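You operate a simulated robot arm through the tools that you are given. There is no shell and no other tool.

Carry out the task below with a simulated robot arm. There is one attempt and no reset: what you move stays moved.

JOB
Glue the white pad to the middle of blank No 52.
Fine: use the green dauber and the glue pot, and stand the dauber back; press the pad down till it sticks. Set down upright: green glue dauber. A coat counts when it lies all over at full strength: go over it till it gets no stronger.

The check looks at the end state, three seconds after you hand in, the way a careful person would. Anything else that was tipped, shoved, dropped, spilled or broken makes it a failure.

ROBOT AND FRAMES
A 7-joint arm with a two-finger parallel gripper, fixed in place. Base frame: the origin is at the foot of the arm, x ahead of it, y to its left, z up. Readings come in m, degrees, newtons and seconds.
Its first joint turns from -132.0 to 132.0 degrees. Payload 3.91 kg.
The TCP is the grasp point between the finger pads, 0.03 m short of the fingertips. In the tool frame z runs along the fingers and y along their closing line. Largest opening 0.11 m; finger width 0.02, thickness 0.01; the body of the gripper, 0.048 by 0.112 m, starts 0.055 m behind the TCP.
Orientation is told as [roll, pitch, yaw] about the base's x, y, z axes, in that order, counted from this pose: with the fingers straight down and closing along the base's y, the tool's x points along the base's -x, its y along +y and its z along -z.

CONTROLS
- The arm moves only by the tool send_rows. Its argument "motion" is a list of rows, each a list of 7 numbers: the shift along the tool's x, y, z in m, then the turn, a rotation vector about the tool's x, y, z in degrees, then the closure, from 0 (fully open) to 1 (shut). In form: [[x, y, z, wx, wy, wz, jaw], ...]. A call has 1 to 20 rows; each row shifts and turns the commanded pose from where the row before left it, along the tool's axes as they then stand. Each row takes 0.2 s and may step no farther than 0.05 m and 8.6 degrees from the row before; otherwise, or with a gripper value out of range, the whole call is refused. Where a pose cannot be reached the arm comes as near as it can. A force on the tool above 40 N (or 10 N above the force at the start of the call, whichever is more), or a blocked arm, ends the call early, and 0.2 s more pass. Each finger travels about 0.108 m/s and halts on what it meets, pressing with about 26 N; the grip force reading is that of the motor and also rises with nothing between the fingers. The clock runs only during rows and for 0.2 s after the last one: add rows that do not move to give the fingers time. It gives the time, the measured TCP pose, the force on the tool (base axes), the opening and the grip force at its end, in the units of the frame above (readings bear some noise), with the torque about the TCP (base axes, N m) and any sound that the robot's microphone picked up.
- Cameras (640 x 400 px; columns grow to the right, rows downward): "scene" is fixed at [0.0605, -0.4893, 1.5485]; the picture's right is [0.74, -0.67, 0.00], its down [-0.29, -0.32, -0.90] and it looks along [0.60, 0.67, -0.43] (base axes); focal length 345 px, centre (320, 200). "wrist" rides on the gripper at [0.072, 0.017, -0.103] in the tool frame; the picture's right is [-0.23, 0.97, 0.00], its down [-0.76, -0.18, -0.62] and it looks along [-0.61, -0.14, 0.78] (tool axes); focal length 222 px, centre (320, 200). There is no depth. A picture from a camera that has moved, and an enlarged one, comes with that camera's place and axes in the base frame and with its lens. The place of the scene camera against the robot may be out by one fixed shift of up to 0.018 m in any direction.
- camera(camera): a new picture of that camera. No time passes.
- close_up(camera, box): a new picture of the part [left, top, right, bottom] of that camera's present view, enlarged. No time passes.
- job_done(): hands the job in; it is judged then, once.

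Places have to be worked out from the pictures, the camera data and where the tool is seen. Open the gripper and draw the arm clear of the work before you hand the job in, unless the task says otherwise.

The tools are called after "Emit:" as a command line: name --pt "numbers of a row" for each row, then --argument value for the rest, lists and objects as JSON in quotes. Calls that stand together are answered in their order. send_rows: Moves the arm, as the interface text tells. Its arguments: {"type":"object","properties":{"motion":{"type":"array"}},"required":["motion"]} The other tools are called the same way: camera (camera) takes a picture; close_up (camera, box) takes an enlarged picture of a part of a camera's view; job_done () hands the job in.

At the start:

```text
clock: 0.0
ee_pos: [0.5754, 0.0772, 1.2646]
orientation: [-0.1, 0.0, 0.0]
ft_force: [-0.7, 0.4, 0.3]
ft_torque: [-0.02, -0.04, 0.01]
gripper_width: 0.1099
grip_force: 0.1
```

scene: 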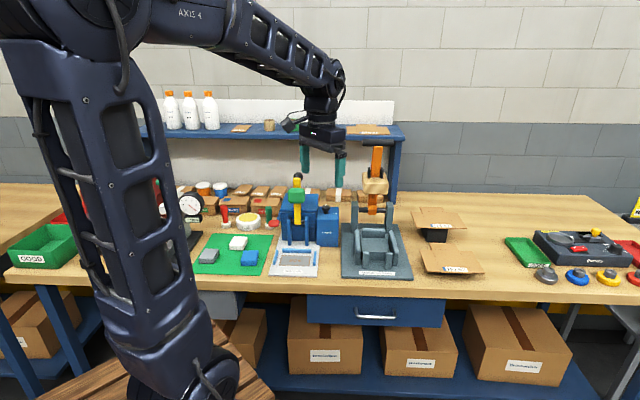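
wrist: 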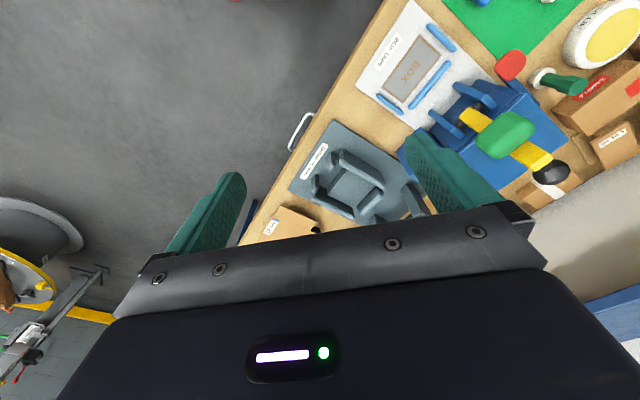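

I'll begin by looking closer at the bench from the scene camera to find the blank No 52, the white pad, the dauber and the glue pot.

Emit:
close_up --camera "scene" --box '[160, 170, 340, 282]'

Emit:
close_up --camera "scene" --box '[330, 170, 510, 282]'

Emit:
close_up --camera "scene" --box '[490, 190, 640, 300]'

Emit:
close_up --camera "scene" --box '[140, 80, 420, 230]'

```text
3.56 times, centred on (250, 226) of scene
camera zoom: at [0.0605, -0.4893, 1.5485], right [0.74, -0.67, 0.0], down [-0.29, -0.32, -0.9], along [0.6, 0.67, -0.43], focal length 1226 px, centre (569, 108)
```

zoom: 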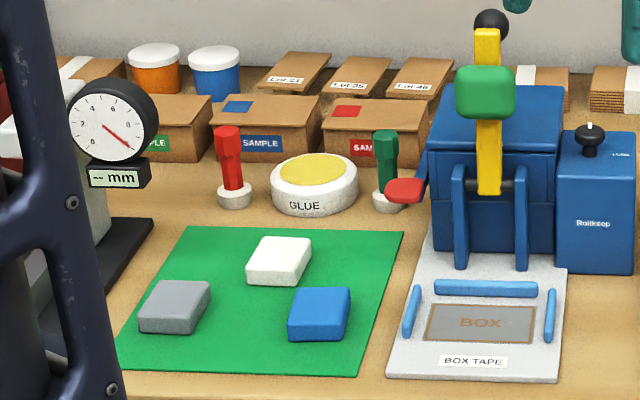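

```text
3.56 times, centred on (420, 226) of scene
camera zoom: at [0.0605, -0.4893, 1.5485], right [0.74, -0.67, 0.0], down [-0.29, -0.32, -0.9], along [0.6, 0.67, -0.43], focal length 1226 px, centre (-36, 108)
```

zoom: 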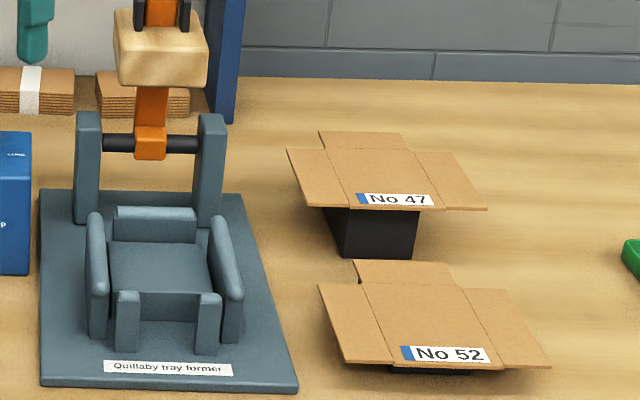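

```text
3.64 times, centred on (565, 245) of scene
camera zoom: at [0.0605, -0.4893, 1.5485], right [0.74, -0.67, 0.0], down [-0.29, -0.32, -0.9], along [0.6, 0.67, -0.43], focal length 1254 px, centre (-571, 36)
```

zoom: 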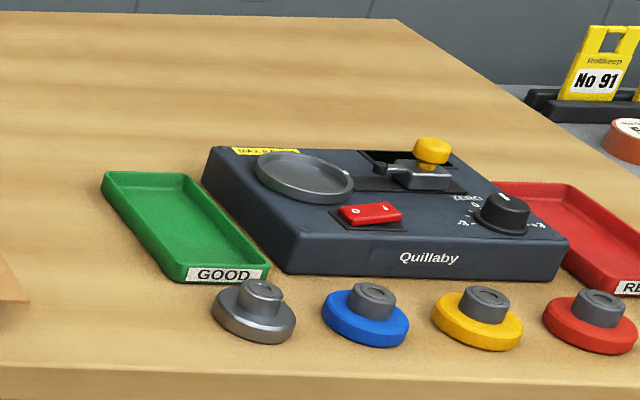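

```text
2.29 times, centred on (280, 155) of scene
camera zoom: at [0.0605, -0.4893, 1.5485], right [0.74, -0.67, 0.0], down [-0.29, -0.32, -0.9], along [0.6, 0.67, -0.43], focal length 788 px, centre (411, 303)
```

zoom: 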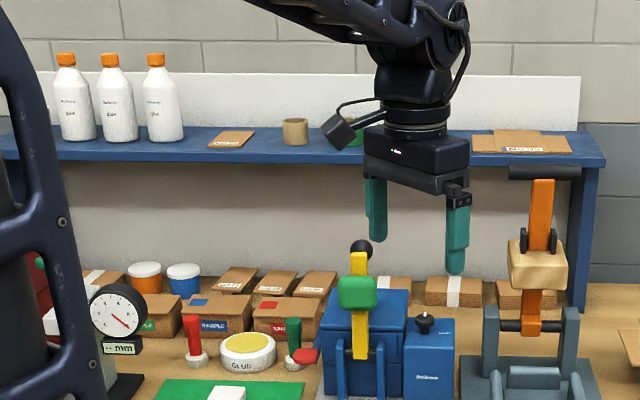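

Triangulating the two views puts the bench top near z≈0.88. Estimated places are blank No 52 at about (0.95,-0.10), the white pad at about (0.52,0.44), the green dauber at about (0.67,0.49) and the glue pot at about (0.61,0.53). I'll move above and short of blank 52 to inspect it with the wrist camera.

Emit:
send_rows --pt "-0.03 -0.0225 0.016 0 0 0 0" --pt "-0.03 -0.0225 0.016 0 0 0 0" --pt "-0.03 -0.0225 0.016 0 0 0 0" --pt "-0.03 -0.0225 0.016 0 0 0 0" --pt "-0.03 -0.0225 0.016 0 0 0 0" --pt "-0.027 -0.0225 0.016 0 0 0 0" --pt "0 0 0 0 0 0 0" --pt "0 0 0 0 0 0 0"

Emit:
camera --camera "wrist"

Emit:
camera --camera "scene"

```text
clock: 1.8
ee_pos: [0.7524, -0.0596, 1.167]
orientation: [-0.1, -0.1, 0.0]
ft_force: [-0.2, 0.8, 0.1]
ft_torque: [0.01, 0.0, 0.01]
gripper_width: 0.11
grip_force: 0.0
```

```text
taken
camera wrist: at [0.6804, -0.0415, 1.2715], right [0.23, 0.97, 0.0], down [0.76, -0.18, 0.62], along [0.61, -0.14, -0.78], focal length 222 px, centre (320, 200)
```

wrist: 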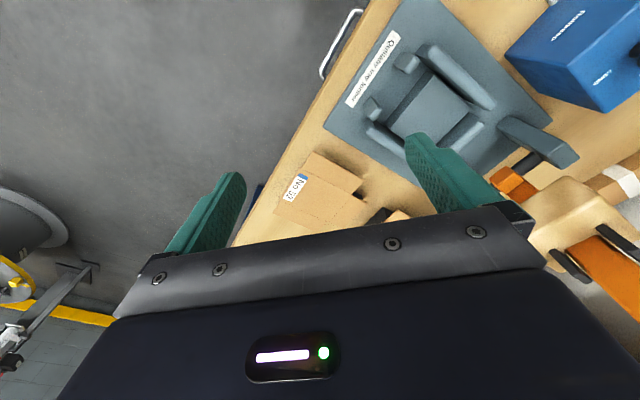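

```text
taken
```

scene: 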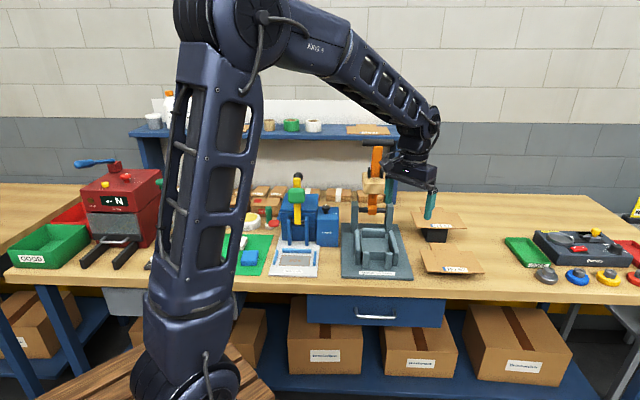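

Blank 52 lies at z≈0.925, with its label near (0.907,-0.142). I'll move forward so it appears in the clear top part of the wrist view.

Emit:
send_rows --pt "-0.04 -0.016 0.0157 0 0 0 0" --pt "-0.04 -0.016 0.0157 0 0 0 0" --pt "-0.04 -0.016 0.0157 0 0 0 0" --pt "0 0 0 0 0 0 0" --pt "0 0 0 0 0 0 0"

Emit:
camera --camera "wrist"

Emit:
close_up --camera "scene" --box '[405, 200, 505, 290]'

```text
clock: 3.0
ee_pos: [0.8746, -0.1066, 1.1206]
orientation: [-0.1, 0.0, -0.1]
ft_force: [-0.1, 0.3, 0.6]
ft_torque: [-0.03, -0.01, 0.0]
gripper_width: 0.11
grip_force: 0.1
```

```text
taken
camera wrist: at [0.8025, -0.0882, 1.2242], right [0.23, 0.97, 0.0], down [0.76, -0.18, 0.62], along [0.61, -0.14, -0.78], focal length 222 px, centre (320, 200)
```

wrist: 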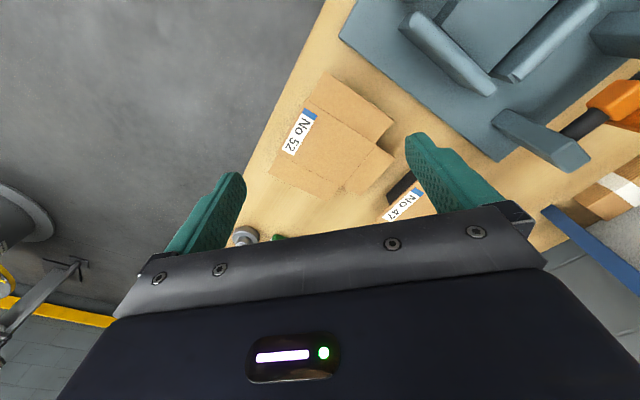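

```text
4.44 times, centred on (455, 245) of scene
camera zoom: at [0.0605, -0.4893, 1.5485], right [0.74, -0.67, 0.0], down [-0.29, -0.32, -0.9], along [0.6, 0.67, -0.43], focal length 1532 px, centre (-280, 0)
```

zoom: 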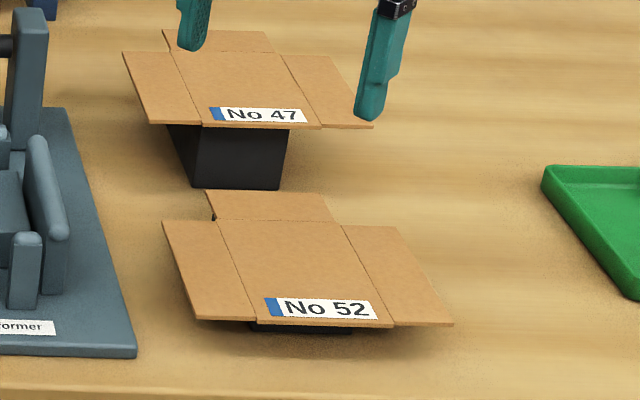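

Emit:
close_up --camera "wrist" --box '[240, 60, 440, 230]'

```text
2.35 times, centred on (340, 145) of wrist
camera zoom: at [0.8025, -0.0882, 1.2242], right [0.23, 0.97, 0.0], down [0.76, -0.18, 0.62], along [0.61, -0.14, -0.78], focal length 523 px, centre (273, 329)
```

zoom: 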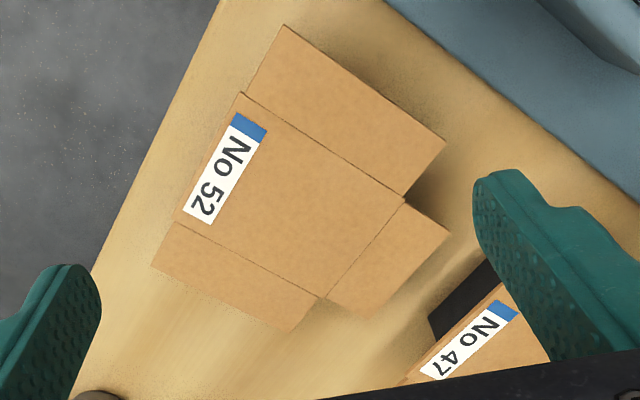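

The centre panel of No 52 is about 0.115 × 0.09 m, turned about 45°, with its middle near (0.946,-0.112,0.925). Next I'll go up and across to look at the pads, daubers and glue pot.

Emit:
send_rows --pt "0 0 -0.045 0 0 0 0" --pt "0 0 -0.045 0 0 0 0" --pt "0 0 -0.045 0 0 0 0" --pt "0.0222 0.04 0 0 0 0 0" --pt "0.0222 0.04 0 0 0 0 0" --pt "0.0222 0.04 0 0 0 0 0" --pt "0.0222 0.04 0 0 0 0 0" --pt "0.0222 0.04 0 0 0 0 0" --pt "0.0222 0.04 0 0 0 0 0" --pt "0.0222 0.04 0 0 0 0 0" --pt "0.0222 0.04 0 0 0 0 0" --pt "0.0222 0.04 0 0 0 0 0" --pt "0.0222 0.04 0 0 0 0 0" --pt "0.0222 0.04 0 0 0 0 0" --pt "0.0222 0.04 0 0 0 0 0" --pt "0.0222 0.04 0 0 0 0 0" --pt "0.0222 0.04 0 0 0 0 0" --pt "0.0222 0.04 0 0 0 0 0" --pt "0 0 0 0 0 0 0" --pt "0 0 0 0 0 0 0"

Emit:
camera --camera "wrist"

Emit:
camera --camera "scene"

```text
clock: 7.2
ee_pos: [0.5391, 0.4959, 1.2549]
orientation: [0.0, 0.0, 0.0]
ft_force: [-0.2, -0.5, 0.9]
ft_torque: [0.01, -0.01, -0.03]
gripper_width: 0.1101
grip_force: 0.2
```

```text
taken
camera wrist: at [0.4667, 0.5126, 1.3582], right [0.23, 0.97, 0.0], down [0.76, -0.18, 0.62], along [0.61, -0.14, -0.78], focal length 222 px, centre (320, 200)
```

wrist: 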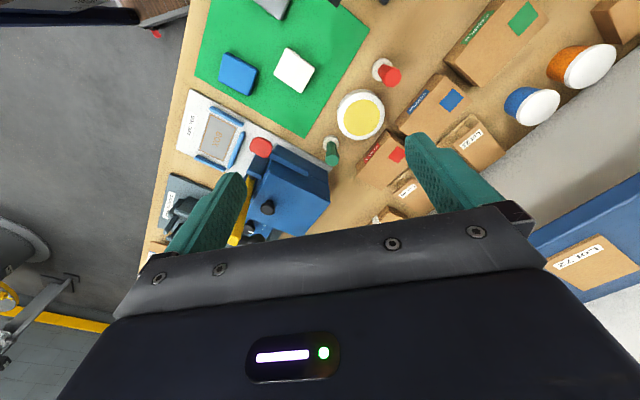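

```text
taken
```

scene: 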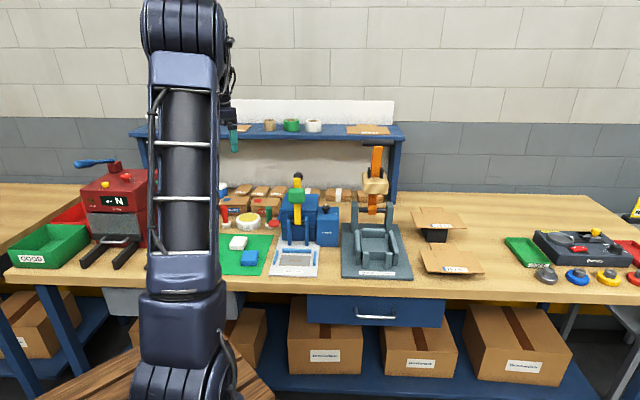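

Emit:
close_up --camera "wrist" --box '[180, 0, 420, 200]'

Emit:
close_up --camera "scene" --box '[220, 180, 310, 260]'

Emit:
close_up --camera "wrist" --box '[300, 80, 420, 180]'

```text
2.00 times, centred on (300, 100) of wrist
camera zoom: at [0.4667, 0.5126, 1.3582], right [0.23, 0.97, 0.0], down [0.76, -0.18, 0.62], along [0.61, -0.14, -0.78], focal length 444 px, centre (360, 400)
```

zoom: 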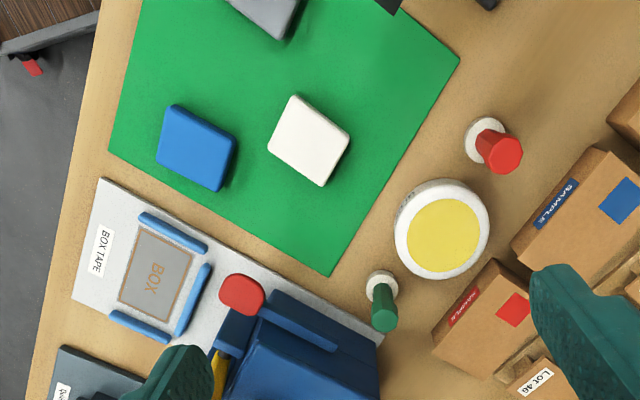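

```text
5.00 times, centred on (265, 220) of scene
camera zoom: at [0.0605, -0.4893, 1.5485], right [0.74, -0.67, 0.0], down [-0.29, -0.32, -0.9], along [0.6, 0.67, -0.43], focal length 1724 px, centre (595, 100)
```

zoom: 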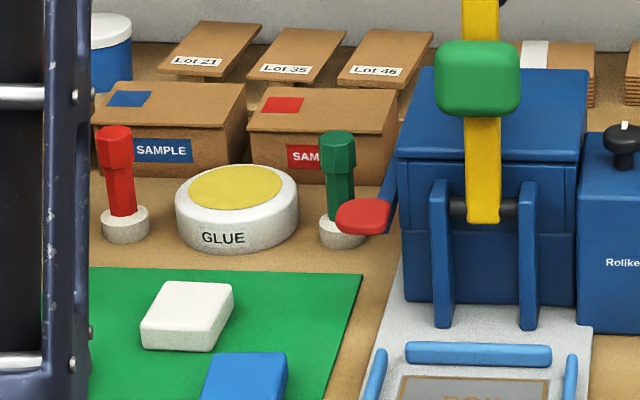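

```text
4.00 times, centred on (360, 130) of wrist
camera zoom: at [0.4667, 0.5126, 1.3582], right [0.23, 0.97, 0.0], down [0.76, -0.18, 0.62], along [0.61, -0.14, -0.78], focal length 888 px, centre (160, 480)
```

zoom: 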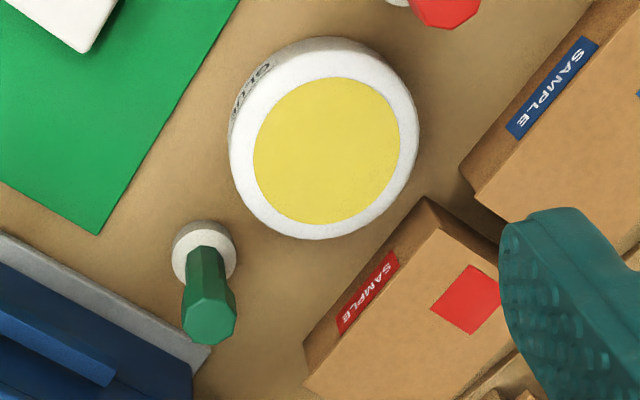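

The two views agree on these places:
- Dauber: axis about (0.677,0.489), top at z≈0.973, table at about 0.887.
- Glue pot: about (0.632,0.564), top at about 0.913.
- White pad: about (0.522,0.454).

I'll turn to yaw -45° so the fingers close along the bench depth, half close the jaws, and hover above the dauber.

Emit:
send_rows --pt "0 0 0 0 0 7.5 0.1" --pt "0 0 0 0 0 7.5 0.2" --pt "0 0 0 0 0 7.5 0.3" --pt "0 0 0 0 0 7.5 0.4" --pt "0 0 0 0 0 7.5 0.45" --pt "0 0 0 0 0 7.5 0.45" --pt "-0.0255 0.023 0.03 0 0 0 0.45" --pt "-0.0255 0.023 0.03 0 0 0 0.45" --pt "-0.0255 0.023 0.03 0 0 0 0.45" --pt "-0.0255 0.023 0.03 0 0 0 0.45" --pt "0 0 0 0 0 0 0.45" --pt "0 0 0 0 0 0 0.45"

Emit:
camera --camera "wrist"

Emit:
close_up --camera "scene" --box '[200, 130, 340, 260]'

```text
clock: 9.8
ee_pos: [0.6753, 0.4886, 1.1342]
orientation: [0.0, 0.1, -45.0]
ft_force: [0.0, 0.4, 0.2]
ft_torque: [0.03, 0.0, -0.01]
gripper_width: 0.0604
grip_force: 0.0
```

```text
taken
camera wrist: at [0.6364, 0.5527, 1.2377], right [0.85, 0.53, 0.0], down [0.41, -0.66, 0.62], along [0.33, -0.53, -0.78], focal length 222 px, centre (320, 200)
```

wrist: 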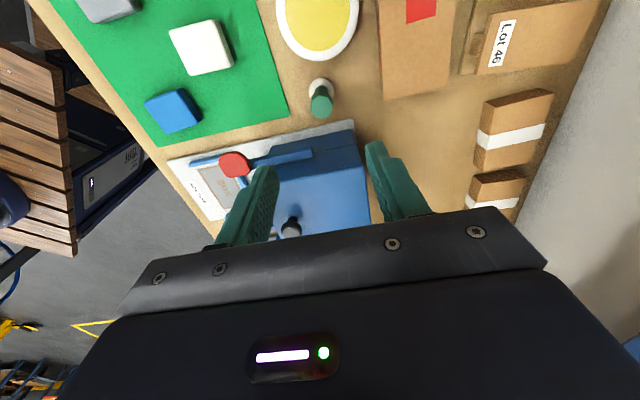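

```text
3.08 times, centred on (270, 195) of scene
camera zoom: at [0.0605, -0.4893, 1.5485], right [0.74, -0.67, 0.0], down [-0.29, -0.32, -0.9], along [0.6, 0.67, -0.43], focal length 1061 px, centre (474, 215)
```

zoom: 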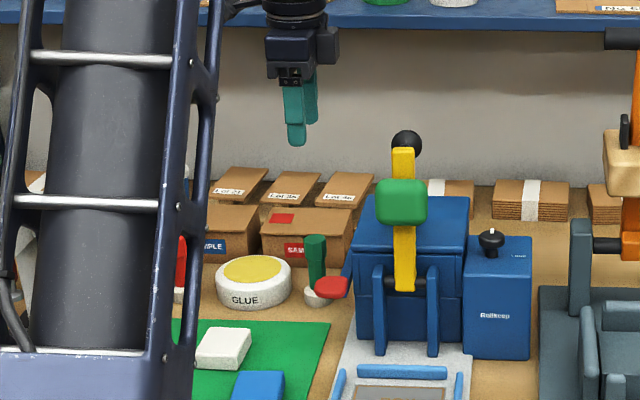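

The hand hovers above the dauber. I'll take enlarged wrist views to fix the dauber axis precisely before descending.

Emit:
close_up --camera "wrist" --box '[270, 60, 370, 130]'

Emit:
close_up --camera "wrist" --box '[130, 0, 420, 180]'

```text
5.71 times, centred on (320, 95) of wrist
camera zoom: at [0.6364, 0.5527, 1.2377], right [0.85, 0.53, 0.0], down [0.41, -0.66, 0.62], along [0.33, -0.53, -0.78], focal length 1269 px, centre (320, 800)
```

zoom: 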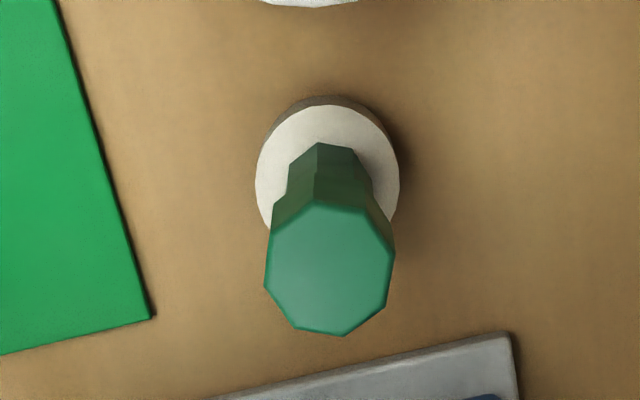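

```text
2.21 times, centred on (275, 90) of wrist
camera zoom: at [0.6364, 0.5527, 1.2377], right [0.85, 0.53, 0.0], down [0.41, -0.66, 0.62], along [0.33, -0.53, -0.78], focal length 490 px, centre (419, 443)
```

zoom: 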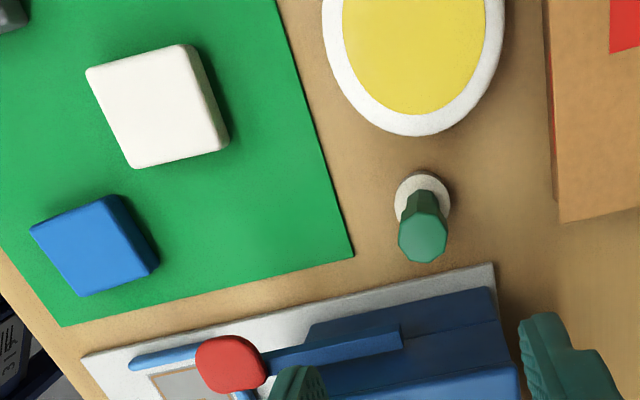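

The dauber axis is at (0.678,0.490), and its head (about 25 mm wide) spans roughly z 0.947 to 0.973. I'll descend to z≈0.955 with the jaws at 60 mm.

Emit:
send_rows --pt "-0.0009 0.0029 0.04 0 0 0 0.45" --pt "0 0 0.04 0 0 0 0.45" --pt "0 0 0.04 0 0 0 0.45" --pt "0 0 0.03 0 0 0 0.45" --pt "0 0 0.015 0 0 0 0.45" --pt "0 0 0.013 0 0 0 0.45" --pt "0 0 0 0 0 0 0.45"

Emit:
close_up --camera "scene" --box '[220, 160, 320, 250]'

Emit:
camera --camera "wrist"

```text
clock: 11.4
ee_pos: [0.6791, 0.4878, 0.958]
orientation: [-0.1, 0.1, -45.0]
ft_force: [-0.4, 0.5, -0.3]
ft_torque: [-0.04, 0.01, 0.0]
gripper_width: 0.0604
grip_force: 0.0
```

```text
4.44 times, centred on (270, 205) of scene
camera zoom: at [0.0605, -0.4893, 1.5485], right [0.74, -0.67, 0.0], down [-0.29, -0.32, -0.9], along [0.6, 0.67, -0.43], focal length 1532 px, centre (542, 178)
```

zoom: 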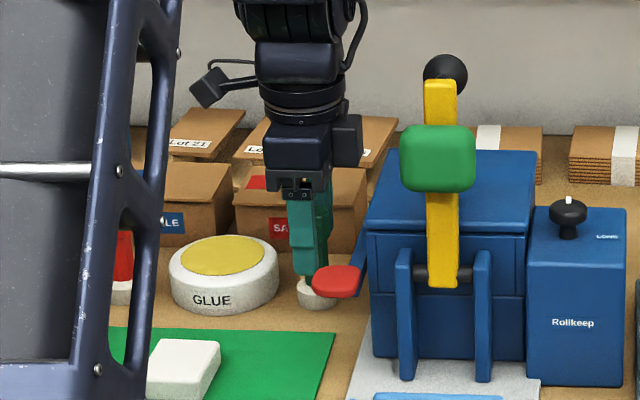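

```text
taken
camera wrist: at [0.6391, 0.5518, 1.0604], right [0.85, 0.53, 0.0], down [0.41, -0.66, 0.62], along [0.33, -0.53, -0.78], focal length 222 px, centre (320, 200)
```

wrist: 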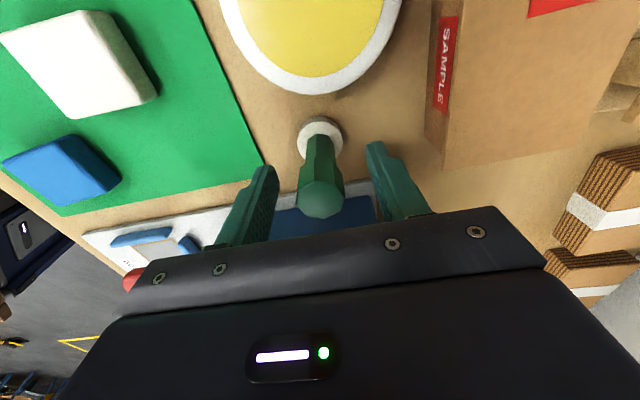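

The dauber sits between the fingers, about 3 mm toward tool +x and slightly low. I'll correct that and close.

Emit:
send_rows --pt "0.003 0 0.005 0 0 0 0.45" --pt "0 0 0 0 0 0 0.6" --pt "0 0 0 0 0 0 0.75" --pt "0 0 0 0 0 0 0.9" --pt "0 0 0 0 0 0 0.9" --pt "0 0 0 0 0 0 0.9"

Emit:
camera --camera "wrist"

```text
clock: 12.8
ee_pos: [0.6781, 0.4909, 0.9521]
orientation: [0.0, 0.0, -45.1]
ft_force: [-0.2, -0.1, -0.7]
ft_torque: [0.01, -0.01, 0.02]
gripper_width: 0.0273
grip_force: 26.2
```

```text
taken
camera wrist: at [0.6372, 0.554, 1.0562], right [0.85, 0.53, 0.0], down [0.41, -0.66, 0.62], along [0.33, -0.53, -0.78], focal length 222 px, centre (320, 200)
```

wrist: 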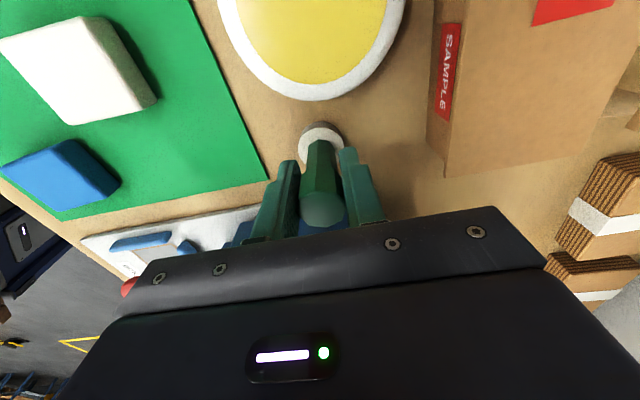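

The dauber is gripped at 27 mm and 26 N; its standing place is TCP (0.678,0.491,0.952). I'll lift it and carry it over the glue pot.

Emit:
send_rows --pt "0 0 -0.02 0 0 0 0.9" --pt "0 0 -0.04 0 0 0 0.9" --pt "0.028 0.0064 0 0 0 0 0.9" --pt "0.028 0.0064 0 0 0 0 0.9" --pt "0.028 0.0063 0 0 0 0 0.9" --pt "0 0 0 0 0 0 0.9" --pt "0 0 0 0 0 0 0.9"

Emit:
camera --camera "wrist"

Emit:
close_up --camera "scene" --box '[210, 150, 310, 250]'

```text
clock: 14.4
ee_pos: [0.6317, 0.5643, 1.014]
orientation: [0.0, 0.0, -45.1]
ft_force: [-0.8, 0.0, -0.3]
ft_torque: [-0.01, -0.01, -0.04]
gripper_width: 0.0271
grip_force: 25.7
```

```text
taken
camera wrist: at [0.5917, 0.6281, 1.1166], right [0.85, 0.53, 0.0], down [0.41, -0.66, 0.62], along [0.33, -0.53, -0.78], focal length 222 px, centre (320, 200)
```

wrist: 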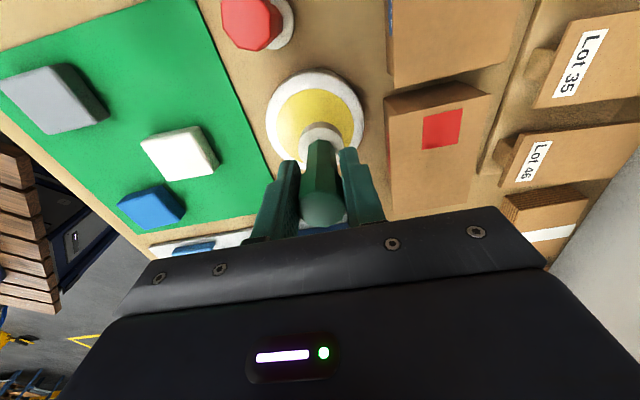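

```text
4.00 times, centred on (260, 200) of scene
camera zoom: at [0.0605, -0.4893, 1.5485], right [0.74, -0.67, 0.0], down [-0.29, -0.32, -0.9], along [0.6, 0.67, -0.43], focal length 1379 px, centre (560, 200)
```

zoom: 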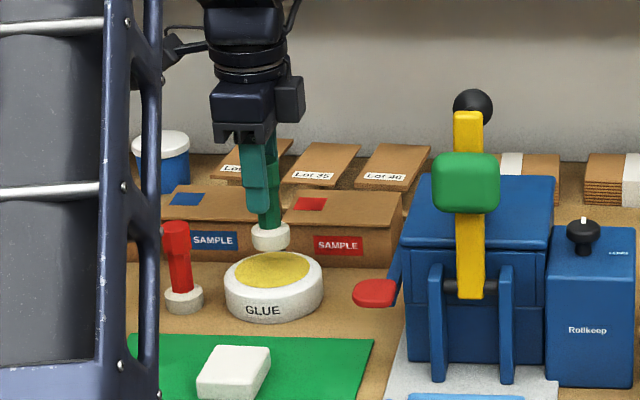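

The dauber foot hangs over the yellow glue disc, with the pot centre at about (0.627,0.566). I'll shift 4 mm and lower most of the way, watching the force.

Emit:
send_rows --pt "0.004 -0.0015 0.015 0 0 0 0.9" --pt "0 0 0.012 0 0 0 0.9" --pt "0 0 0.002 0 0 0 0.9" --pt "0 0 0.002 0 0 0 0.9" --pt "0 0 0 0 0 0 0.9"

Emit:
close_up --camera "scene" --box '[230, 190, 280, 240]'

```text
clock: 15.6
ee_pos: [0.6264, 0.5657, 0.9822]
orientation: [0.0, -0.1, -44.9]
ft_force: [2.2, 2.3, 20.4]
ft_torque: [0.14, -0.22, 0.02]
gripper_width: 0.0274
grip_force: 26.2
```

```text
8.00 times, centred on (255, 215) of scene
camera zoom: at [0.0605, -0.4893, 1.5485], right [0.74, -0.67, 0.0], down [-0.29, -0.32, -0.9], along [0.6, 0.67, -0.43], focal length 2759 px, centre (840, 80)
```

zoom: 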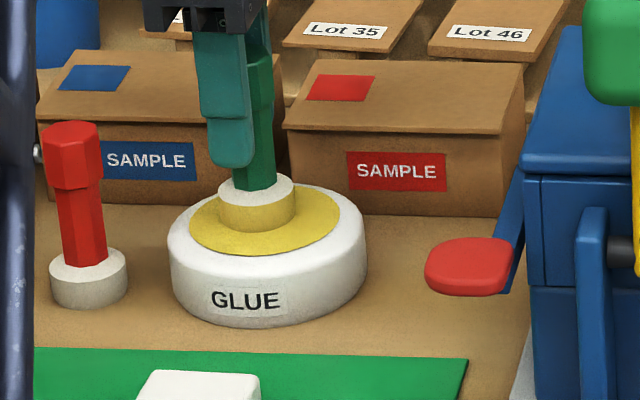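

The foot is in the glue, with a 20 N contact force at TCP z 0.982, and it has turned yellow. I'll hold a moment, then lift and inspect it.

Emit:
send_rows --pt "0 0 -0.001 0 0 0 0.9" --pt "0 0 0 0 0 0 0.9" --pt "0 0 -0.02 0 0 0 0.9" --pt "0 0 -0.04 0 0 0 0.9" --pt "0 0 -0.04 0 0 0 0.9" --pt "0 0 0 0 0 0 0.9"

Emit:
close_up --camera "scene" --box '[220, 160, 290, 240]'

Emit:
close_up --camera "wrist" --box '[260, 60, 400, 240]'

```text
clock: 17.0
ee_pos: [0.624, 0.566, 1.0833]
orientation: [-0.1, 0.0, -45.0]
ft_force: [0.5, 0.8, -1.3]
ft_torque: [0.03, 0.01, 0.0]
gripper_width: 0.027
grip_force: 25.8
```

```text
5.00 times, centred on (255, 200) of scene
camera zoom: at [0.0605, -0.4893, 1.5485], right [0.74, -0.67, 0.0], down [-0.29, -0.32, -0.9], along [0.6, 0.67, -0.43], focal length 1724 px, centre (645, 200)
```

zoom: 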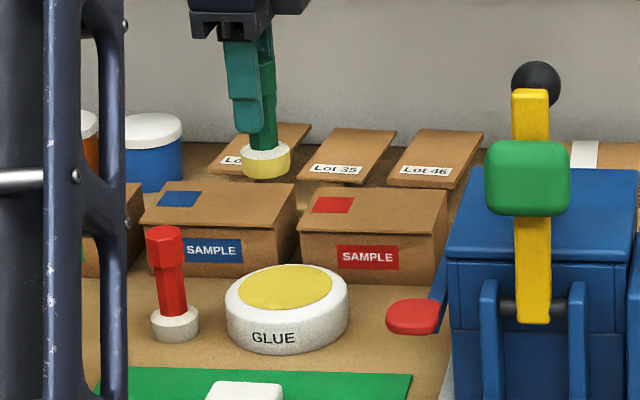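

```text
2.22 times, centred on (330, 150) of wrist
camera zoom: at [0.5844, 0.6291, 1.1864], right [0.85, 0.53, 0.0], down [0.41, -0.66, 0.62], along [0.33, -0.53, -0.78], focal length 494 px, centre (298, 311)
```

zoom: 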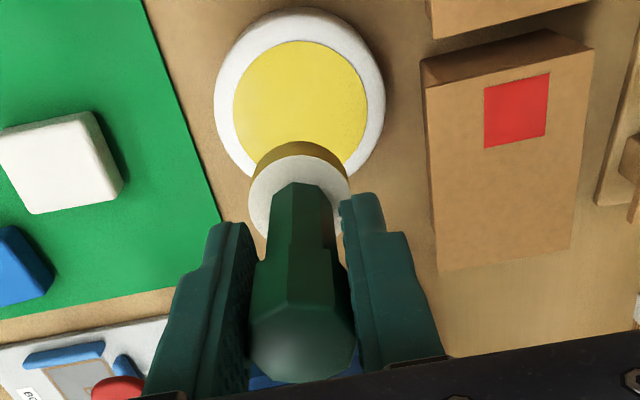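

The dauber foot is loaded with glue. I'll climb and carry it high over the presses to above blank No 52.

Emit:
send_rows --pt "0 0 -0.05 0 0 0 0.9" --pt "0 0 -0.05 0 0 0 0.9" --pt "0 0 -0.05 0 0 0 0.9" --pt "0 0 -0.05 0 0 0 0.9" --pt "-0.0442 -0.0157 0 0 0 0 0.9" --pt "-0.0442 -0.0157 0 0 0 0 0.9" --pt "-0.0442 -0.0157 0 0 0 0 0.9" --pt "-0.0442 -0.0157 0 0 0 0 0.9" --pt "-0.0442 -0.0157 0 0 0 0 0.9" --pt "-0.0442 -0.0157 0 0 0 0 0.9" --pt "-0.0442 -0.0157 0 0 0 0 0.9" --pt "-0.0442 -0.0157 0 0 0 0 0.9" --pt "-0.0442 -0.0157 0 0 0 0 0.9" --pt "-0.0442 -0.0157 0 0 0 0 0.9" --pt "-0.0442 -0.0157 0 0 0 0 0.9" --pt "-0.0442 -0.0157 0 0 0 0 0.9" --pt "-0.0442 -0.0157 0 0 0 0 0.9" --pt "-0.0442 -0.0157 0 0 0 0 0.9" --pt "-0.0442 -0.0157 0 0 0 0 0.9" --pt "-0.0442 -0.0157 0 0 0 0 0.9"

Emit:
camera --camera "wrist"

Emit:
camera --camera "scene"

```text
clock: 21.2
ee_pos: [0.9477, -0.1122, 1.2815]
orientation: [0.0, 0.0, -44.9]
ft_force: [-0.3, 0.9, 0.3]
ft_torque: [-0.11, 0.02, -0.02]
gripper_width: 0.0269
grip_force: 26.1
```

```text
taken
camera wrist: at [0.9085, -0.0491, 1.3849], right [0.85, 0.53, 0.0], down [0.41, -0.66, 0.62], along [0.33, -0.53, -0.78], focal length 222 px, centre (320, 200)
```

wrist: 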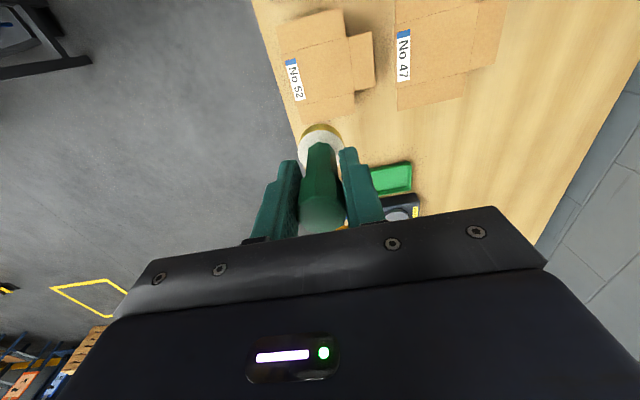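

```text
taken
```

scene: 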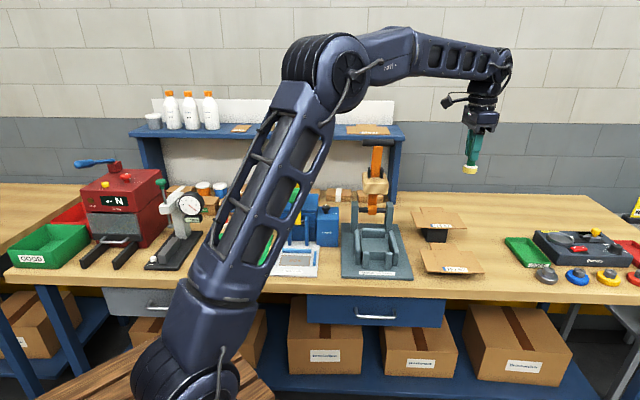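

I'm above blank 52. I'll enlarge the wrist view to re-measure its centre panel from this height.

Emit:
close_up --camera "wrist" --box '[260, 0, 400, 130]'

```text
3.08 times, centred on (330, 65) of wrist
camera zoom: at [0.9085, -0.0491, 1.3849], right [0.85, 0.53, 0.0], down [0.41, -0.66, 0.62], along [0.33, -0.53, -0.78], focal length 684 px, centre (289, 615)
```

zoom: 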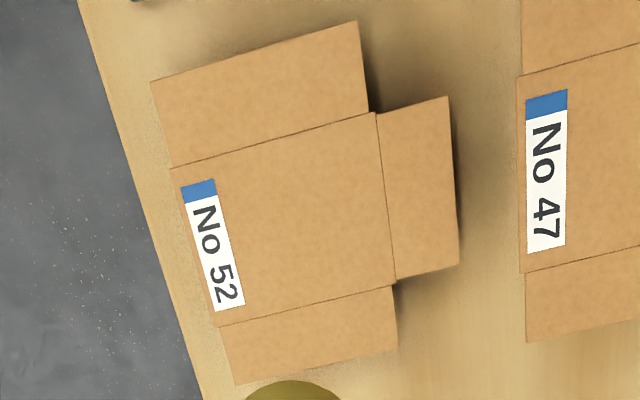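

The panel's centre re-measures at (0.948,-0.1125), which matches the earlier value. I'll descend over it, stopping about 1 cm above contact (expected near TCP z≈0.990).

Emit:
send_rows --pt "0 0 0.045 0 0 0 0.9" --pt "0 0 0.045 0 0 0 0.9" --pt "0 0 0.045 0 0 0 0.9" --pt "0 0 0.045 0 0 0 0.9" --pt "0 0 0.045 0 0 0 0.9" --pt "0 0 0.035 0 0 0 0.9" --pt "0 0 0.015 0 0 0 0.9" --pt "0 0 0 0 0 0 0.9" --pt "0 0 0 0 0 0 0.9"

Emit:
close_up --camera "scene" --box '[410, 190, 500, 290]'

Emit:
camera --camera "wrist"

```text
clock: 23.2
ee_pos: [0.9508, -0.111, 1.0072]
orientation: [0.1, 0.1, -45.1]
ft_force: [0.6, -0.5, -0.4]
ft_torque: [0.01, 0.02, 0.03]
gripper_width: 0.0267
grip_force: 26.0
```

```text
4.00 times, centred on (455, 240) of scene
camera zoom: at [0.0605, -0.4893, 1.5485], right [0.74, -0.67, 0.0], down [-0.29, -0.32, -0.9], along [0.6, 0.67, -0.43], focal length 1379 px, centre (-220, 40)
```

zoom: 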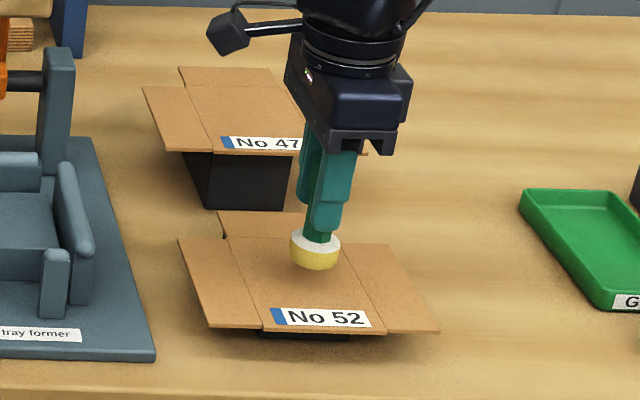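

```text
taken
camera wrist: at [0.911, -0.0486, 1.1108], right [0.85, 0.53, 0.0], down [0.41, -0.66, 0.62], along [0.33, -0.53, -0.78], focal length 222 px, centre (320, 200)
```

wrist: 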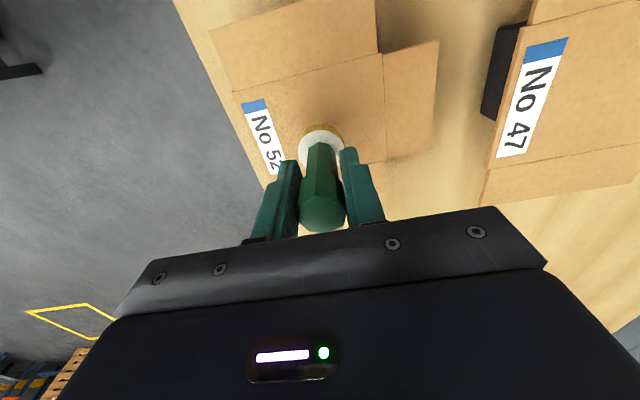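

The foot hovers about 17 mm above the panel, centred. I'll lower it gently toward contact.

Emit:
send_rows --pt "-0.0005 -0.0012 0.01 0 0 0 0.9" --pt "0 0 0.004 0 0 0 0.9" --pt "0 0 0.0015 0 0 0 0.9" --pt "0 0 0 0 0 0 0.9"

Emit:
close_up --camera "scene" --box '[425, 230, 475, 280]'

```text
clock: 24.2
ee_pos: [0.9484, -0.114, 0.9922]
orientation: [0.1, 0.0, -45.0]
ft_force: [0.5, 0.6, -0.4]
ft_torque: [-0.04, 0.04, 0.05]
gripper_width: 0.0273
grip_force: 26.1
```

```text
8.00 times, centred on (450, 255) of scene
camera zoom: at [0.0605, -0.4893, 1.5485], right [0.74, -0.67, 0.0], down [-0.29, -0.32, -0.9], along [0.6, 0.67, -0.43], focal length 2759 px, centre (-720, -240)
```

zoom: 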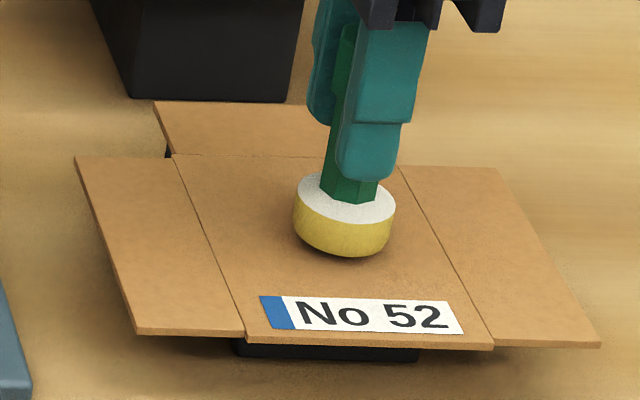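

No contact force yet at z≈0.992, so I'll continue in small steps.

Emit:
send_rows --pt "0 0 0.0015 0 0 0 0.9" --pt "0 0 0.0015 0 0 0 0.9" --pt "0 0 0 0 0 0 0.9"

```text
clock: 25.0
ee_pos: [0.9491, -0.1132, 0.9905]
orientation: [0.0, 0.1, -44.9]
ft_force: [-0.1, 0.8, -0.4]
ft_torque: [0.03, -0.04, 0.0]
gripper_width: 0.0271
grip_force: 26.1
```

Still no force at z≈0.990. I'll go two more small steps.

Emit:
send_rows --pt "0 0 0.0015 0 0 0 0.9" --pt "0 0 0.001 0 0 0 0.9" --pt "0 0 0 0 0 0 0.9"

Emit:
close_up --camera "scene" --box '[425, 230, 475, 280]'

```text
clock: 25.8
ee_pos: [0.9491, -0.113, 0.9858]
orientation: [0.0, 0.1, -45.0]
ft_force: [0.2, 0.8, 0.3]
ft_torque: [0.01, 0.0, 0.01]
gripper_width: 0.0271
grip_force: 25.6
```

```text
8.00 times, centred on (450, 255) of scene
camera zoom: at [0.0605, -0.4893, 1.5485], right [0.74, -0.67, 0.0], down [-0.29, -0.32, -0.9], along [0.6, 0.67, -0.43], focal length 2759 px, centre (-720, -240)
```

zoom: 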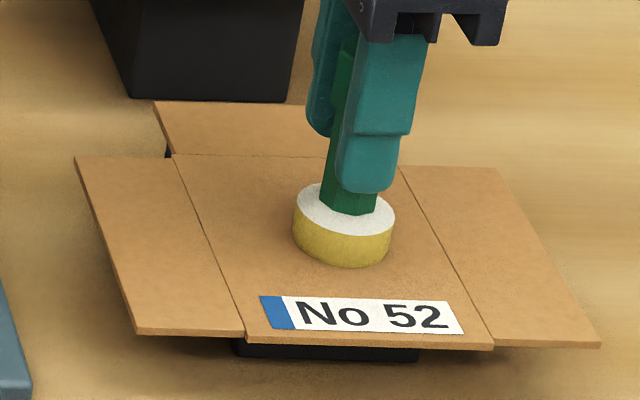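

It's nearly touching. I'll go down 1 mm at a time.

Emit:
send_rows --pt "0 0 0.001 0 0 0 0.9" --pt "0 0 0.001 0 0 0 0.9" --pt "0 0 0 0 0 0 0.9"

```text
clock: 26.6
ee_pos: [0.9482, -0.1132, 0.9858]
orientation: [0.1, 0.0, -45.0]
ft_force: [2.7, -0.5, 16.3]
ft_torque: [0.03, -0.27, 0.03]
gripper_width: 0.0268
grip_force: 25.3
```

That's contact with 16 N. I'll lift straight up 6 cm and look at the print.

Emit:
send_rows --pt "0 0 0 0 0 0 0.9" --pt "0 0 -0.01 0 0 0 0.9" --pt "0 0 -0.04 0 0 0 0.9" --pt "0.0 0 -0.02 0 0 0 0.9" --pt "0 0 0 0 0 0 0.9" --pt "0 0 0 0 0 0 0.9"

Emit:
close_up --camera "scene" --box '[425, 230, 475, 280]'

Emit:
close_up --camera "wrist" --box '[220, 0, 440, 180]'

```text
clock: 28.0
ee_pos: [0.9475, -0.1151, 1.0558]
orientation: [0.1, 0.0, -45.0]
ft_force: [-0.1, 0.1, 0.3]
ft_torque: [-0.02, 0.0, -0.05]
gripper_width: 0.0271
grip_force: 26.2
```

```text
8.00 times, centred on (450, 255) of scene
camera zoom: at [0.0605, -0.4893, 1.5485], right [0.74, -0.67, 0.0], down [-0.29, -0.32, -0.9], along [0.6, 0.67, -0.43], focal length 2759 px, centre (-720, -240)
```

zoom: 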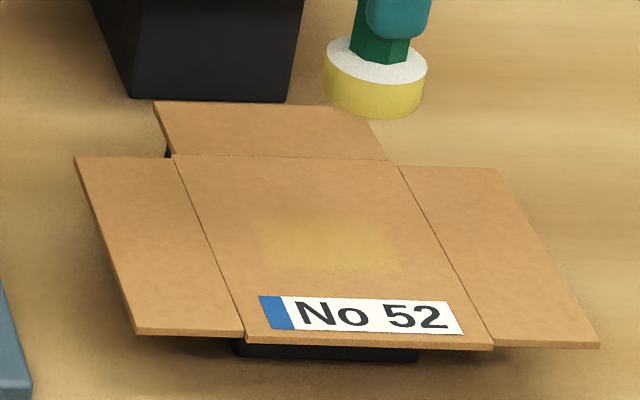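

```text
2.22 times, centred on (330, 90) of wrist
camera zoom: at [0.9088, -0.0513, 1.1584], right [0.85, 0.53, 0.0], down [0.41, -0.66, 0.62], along [0.33, -0.53, -0.78], focal length 494 px, centre (298, 444)
```

zoom: 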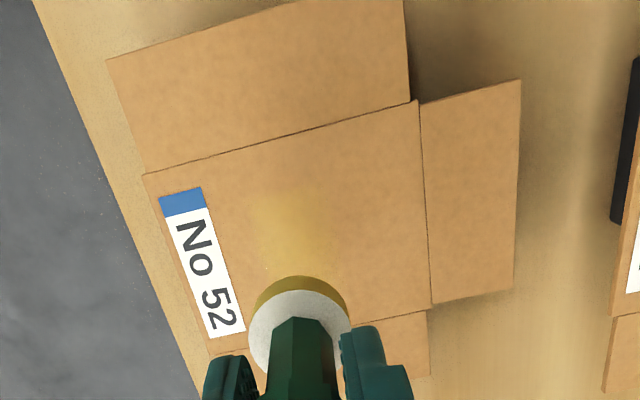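

A faint yellow patch has appeared at the panel middle. I'll rise further so the dauber doesn't block the wrist view of it.

Emit:
send_rows --pt "0 0 -0.04 0 0 0 0.9" --pt "0 0 -0.04 0 0 0 0.9" --pt "0 0 -0.04 0 0 0 0.9" --pt "0 0 0 0 0 0 0.9" --pt "0 0 0 0 0 0 0.9"

Emit:
close_up --camera "wrist" --box '[260, 0, 400, 110]'

Emit:
close_up --camera "scene" --box '[435, 245, 465, 270]'

```text
clock: 29.2
ee_pos: [0.9503, -0.1146, 1.1748]
orientation: [0.0, 0.0, -45.0]
ft_force: [0.1, 0.2, -1.4]
ft_torque: [0.0, 0.01, 0.02]
gripper_width: 0.027
grip_force: 26.4
```

```text
3.64 times, centred on (330, 55) of wrist
camera zoom: at [0.9102, -0.0513, 1.2785], right [0.85, 0.53, 0.0], down [0.41, -0.66, 0.62], along [0.33, -0.53, -0.78], focal length 808 px, centre (284, 727)
```

zoom: 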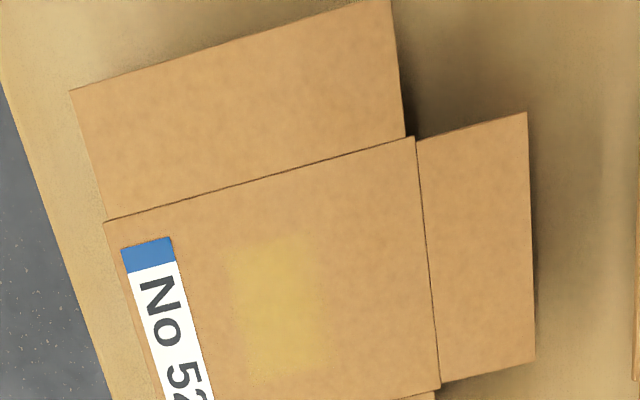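

```text
16.00 times, centred on (450, 258) of scene
camera zoom: at [0.0605, -0.4893, 1.5485], right [0.74, -0.67, 0.0], down [-0.29, -0.32, -0.9], along [0.6, 0.67, -0.43], focal length 5517 px, centre (-1760, -720)
```

zoom: 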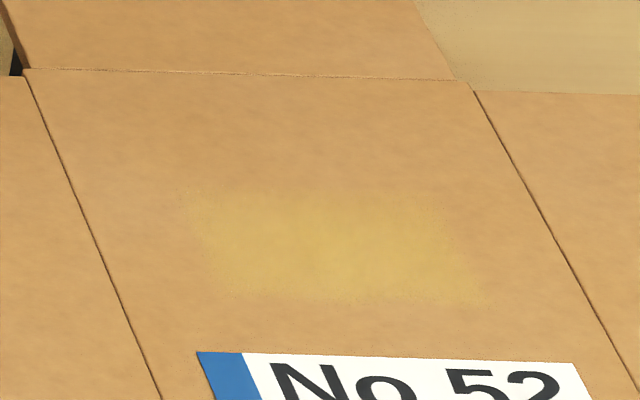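

The patch is a band about 33 mm (bench depth, u) by 50 mm across (v), centred on the panel, so more dabs are needed ahead of and behind it along u. I'll dab at +18 mm and -18 mm along tool y with light contact.

Emit:
send_rows --pt "0 0.009 0.045 0 0 0 0.9" --pt "0 0.009 0.045 0 0 0 0.9" --pt "0 0 0.045 0 0 0 0.9" --pt "0 0 0.04 0 0 0 0.9" --pt "0 0 0.008 0 0 0 0.9" --pt "0 0 0.004 0 0 0 0.9" --pt "0 0 0.0025 0 0 0 0.9" --pt "0 0 0 0 0 0 0.9" --pt "0 0 0 0 0 0 0.9"

```text
clock: 31.2
ee_pos: [0.9626, -0.102, 0.9863]
orientation: [0.0, -0.1, -45.0]
ft_force: [0.5, -1.4, 8.6]
ft_torque: [-0.1, -0.01, -0.03]
gripper_width: 0.027
grip_force: 25.9
```

The contact is light at 8.6 N. Next I'll lift, shift 36 mm the other way, dab there, then lift to look.

Emit:
send_rows --pt "0 0 -0.005 0 0 0 0.9" --pt "0 0 -0.01 0 0 0 0.9" --pt "0 -0.018 0 0 0 0 0.9" --pt "0 -0.018 0 0 0 0 0.9" --pt "0 0 0.008 0 0 0 0.9" --pt "0 0 0.004 0 0 0 0.9" --pt "0 0 0.003 0 0 0 0.9" --pt "0 0 0 0 0 0 0.9" --pt "0 0 0 0 0 0 0.9"

```text
clock: 33.2
ee_pos: [0.9361, -0.1258, 0.9855]
orientation: [0.1, -0.1, -45.0]
ft_force: [1.9, -0.1, 10.3]
ft_torque: [-0.01, -0.11, 0.02]
gripper_width: 0.027
grip_force: 25.9
```

That dab registered 10 N. I'll lift back to the centre and view the coat.

Emit:
send_rows --pt "0 0 -0.005 0 0 0 0.9" --pt "0 0.009 -0.045 0 0 0 0.9" --pt "0 0.009 -0.045 0 0 0 0.9" --pt "0 0 -0.045 0 0 0 0.9" --pt "0 0 -0.045 0 0 0 0.9" --pt "0 0 0 0 0 0 0.9" --pt "0 0 0 0 0 0 0.9"

Emit:
close_up --camera "wrist" --box '[260, 0, 400, 110]'

Emit:
close_up --camera "scene" --box '[435, 245, 465, 270]'

```text
clock: 34.8
ee_pos: [0.9506, -0.1148, 1.1702]
orientation: [0.0, 0.1, -44.9]
ft_force: [0.0, -0.5, -1.8]
ft_torque: [-0.01, -0.03, -0.02]
gripper_width: 0.0271
grip_force: 26.3
```

```text
3.64 times, centred on (330, 55) of wrist
camera zoom: at [0.9106, -0.0509, 1.2741], right [0.85, 0.53, 0.0], down [0.41, -0.66, 0.62], along [0.33, -0.53, -0.78], focal length 808 px, centre (284, 727)
```

zoom: 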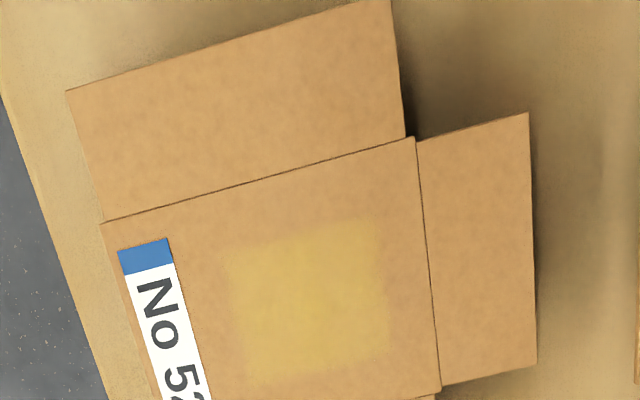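

```text
16.00 times, centred on (450, 258) of scene
camera zoom: at [0.0605, -0.4893, 1.5485], right [0.74, -0.67, 0.0], down [-0.29, -0.32, -0.9], along [0.6, 0.67, -0.43], focal length 5517 px, centre (-1760, -720)
```

zoom: 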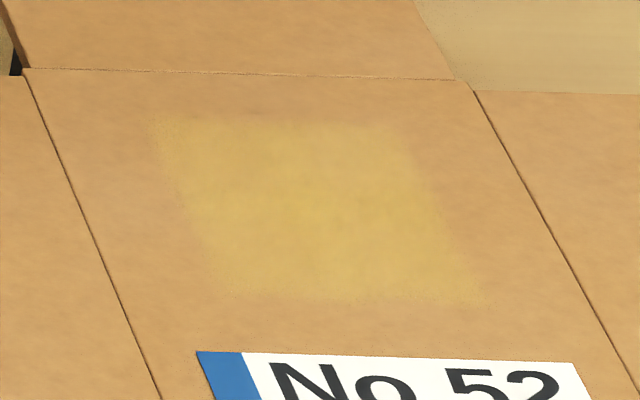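

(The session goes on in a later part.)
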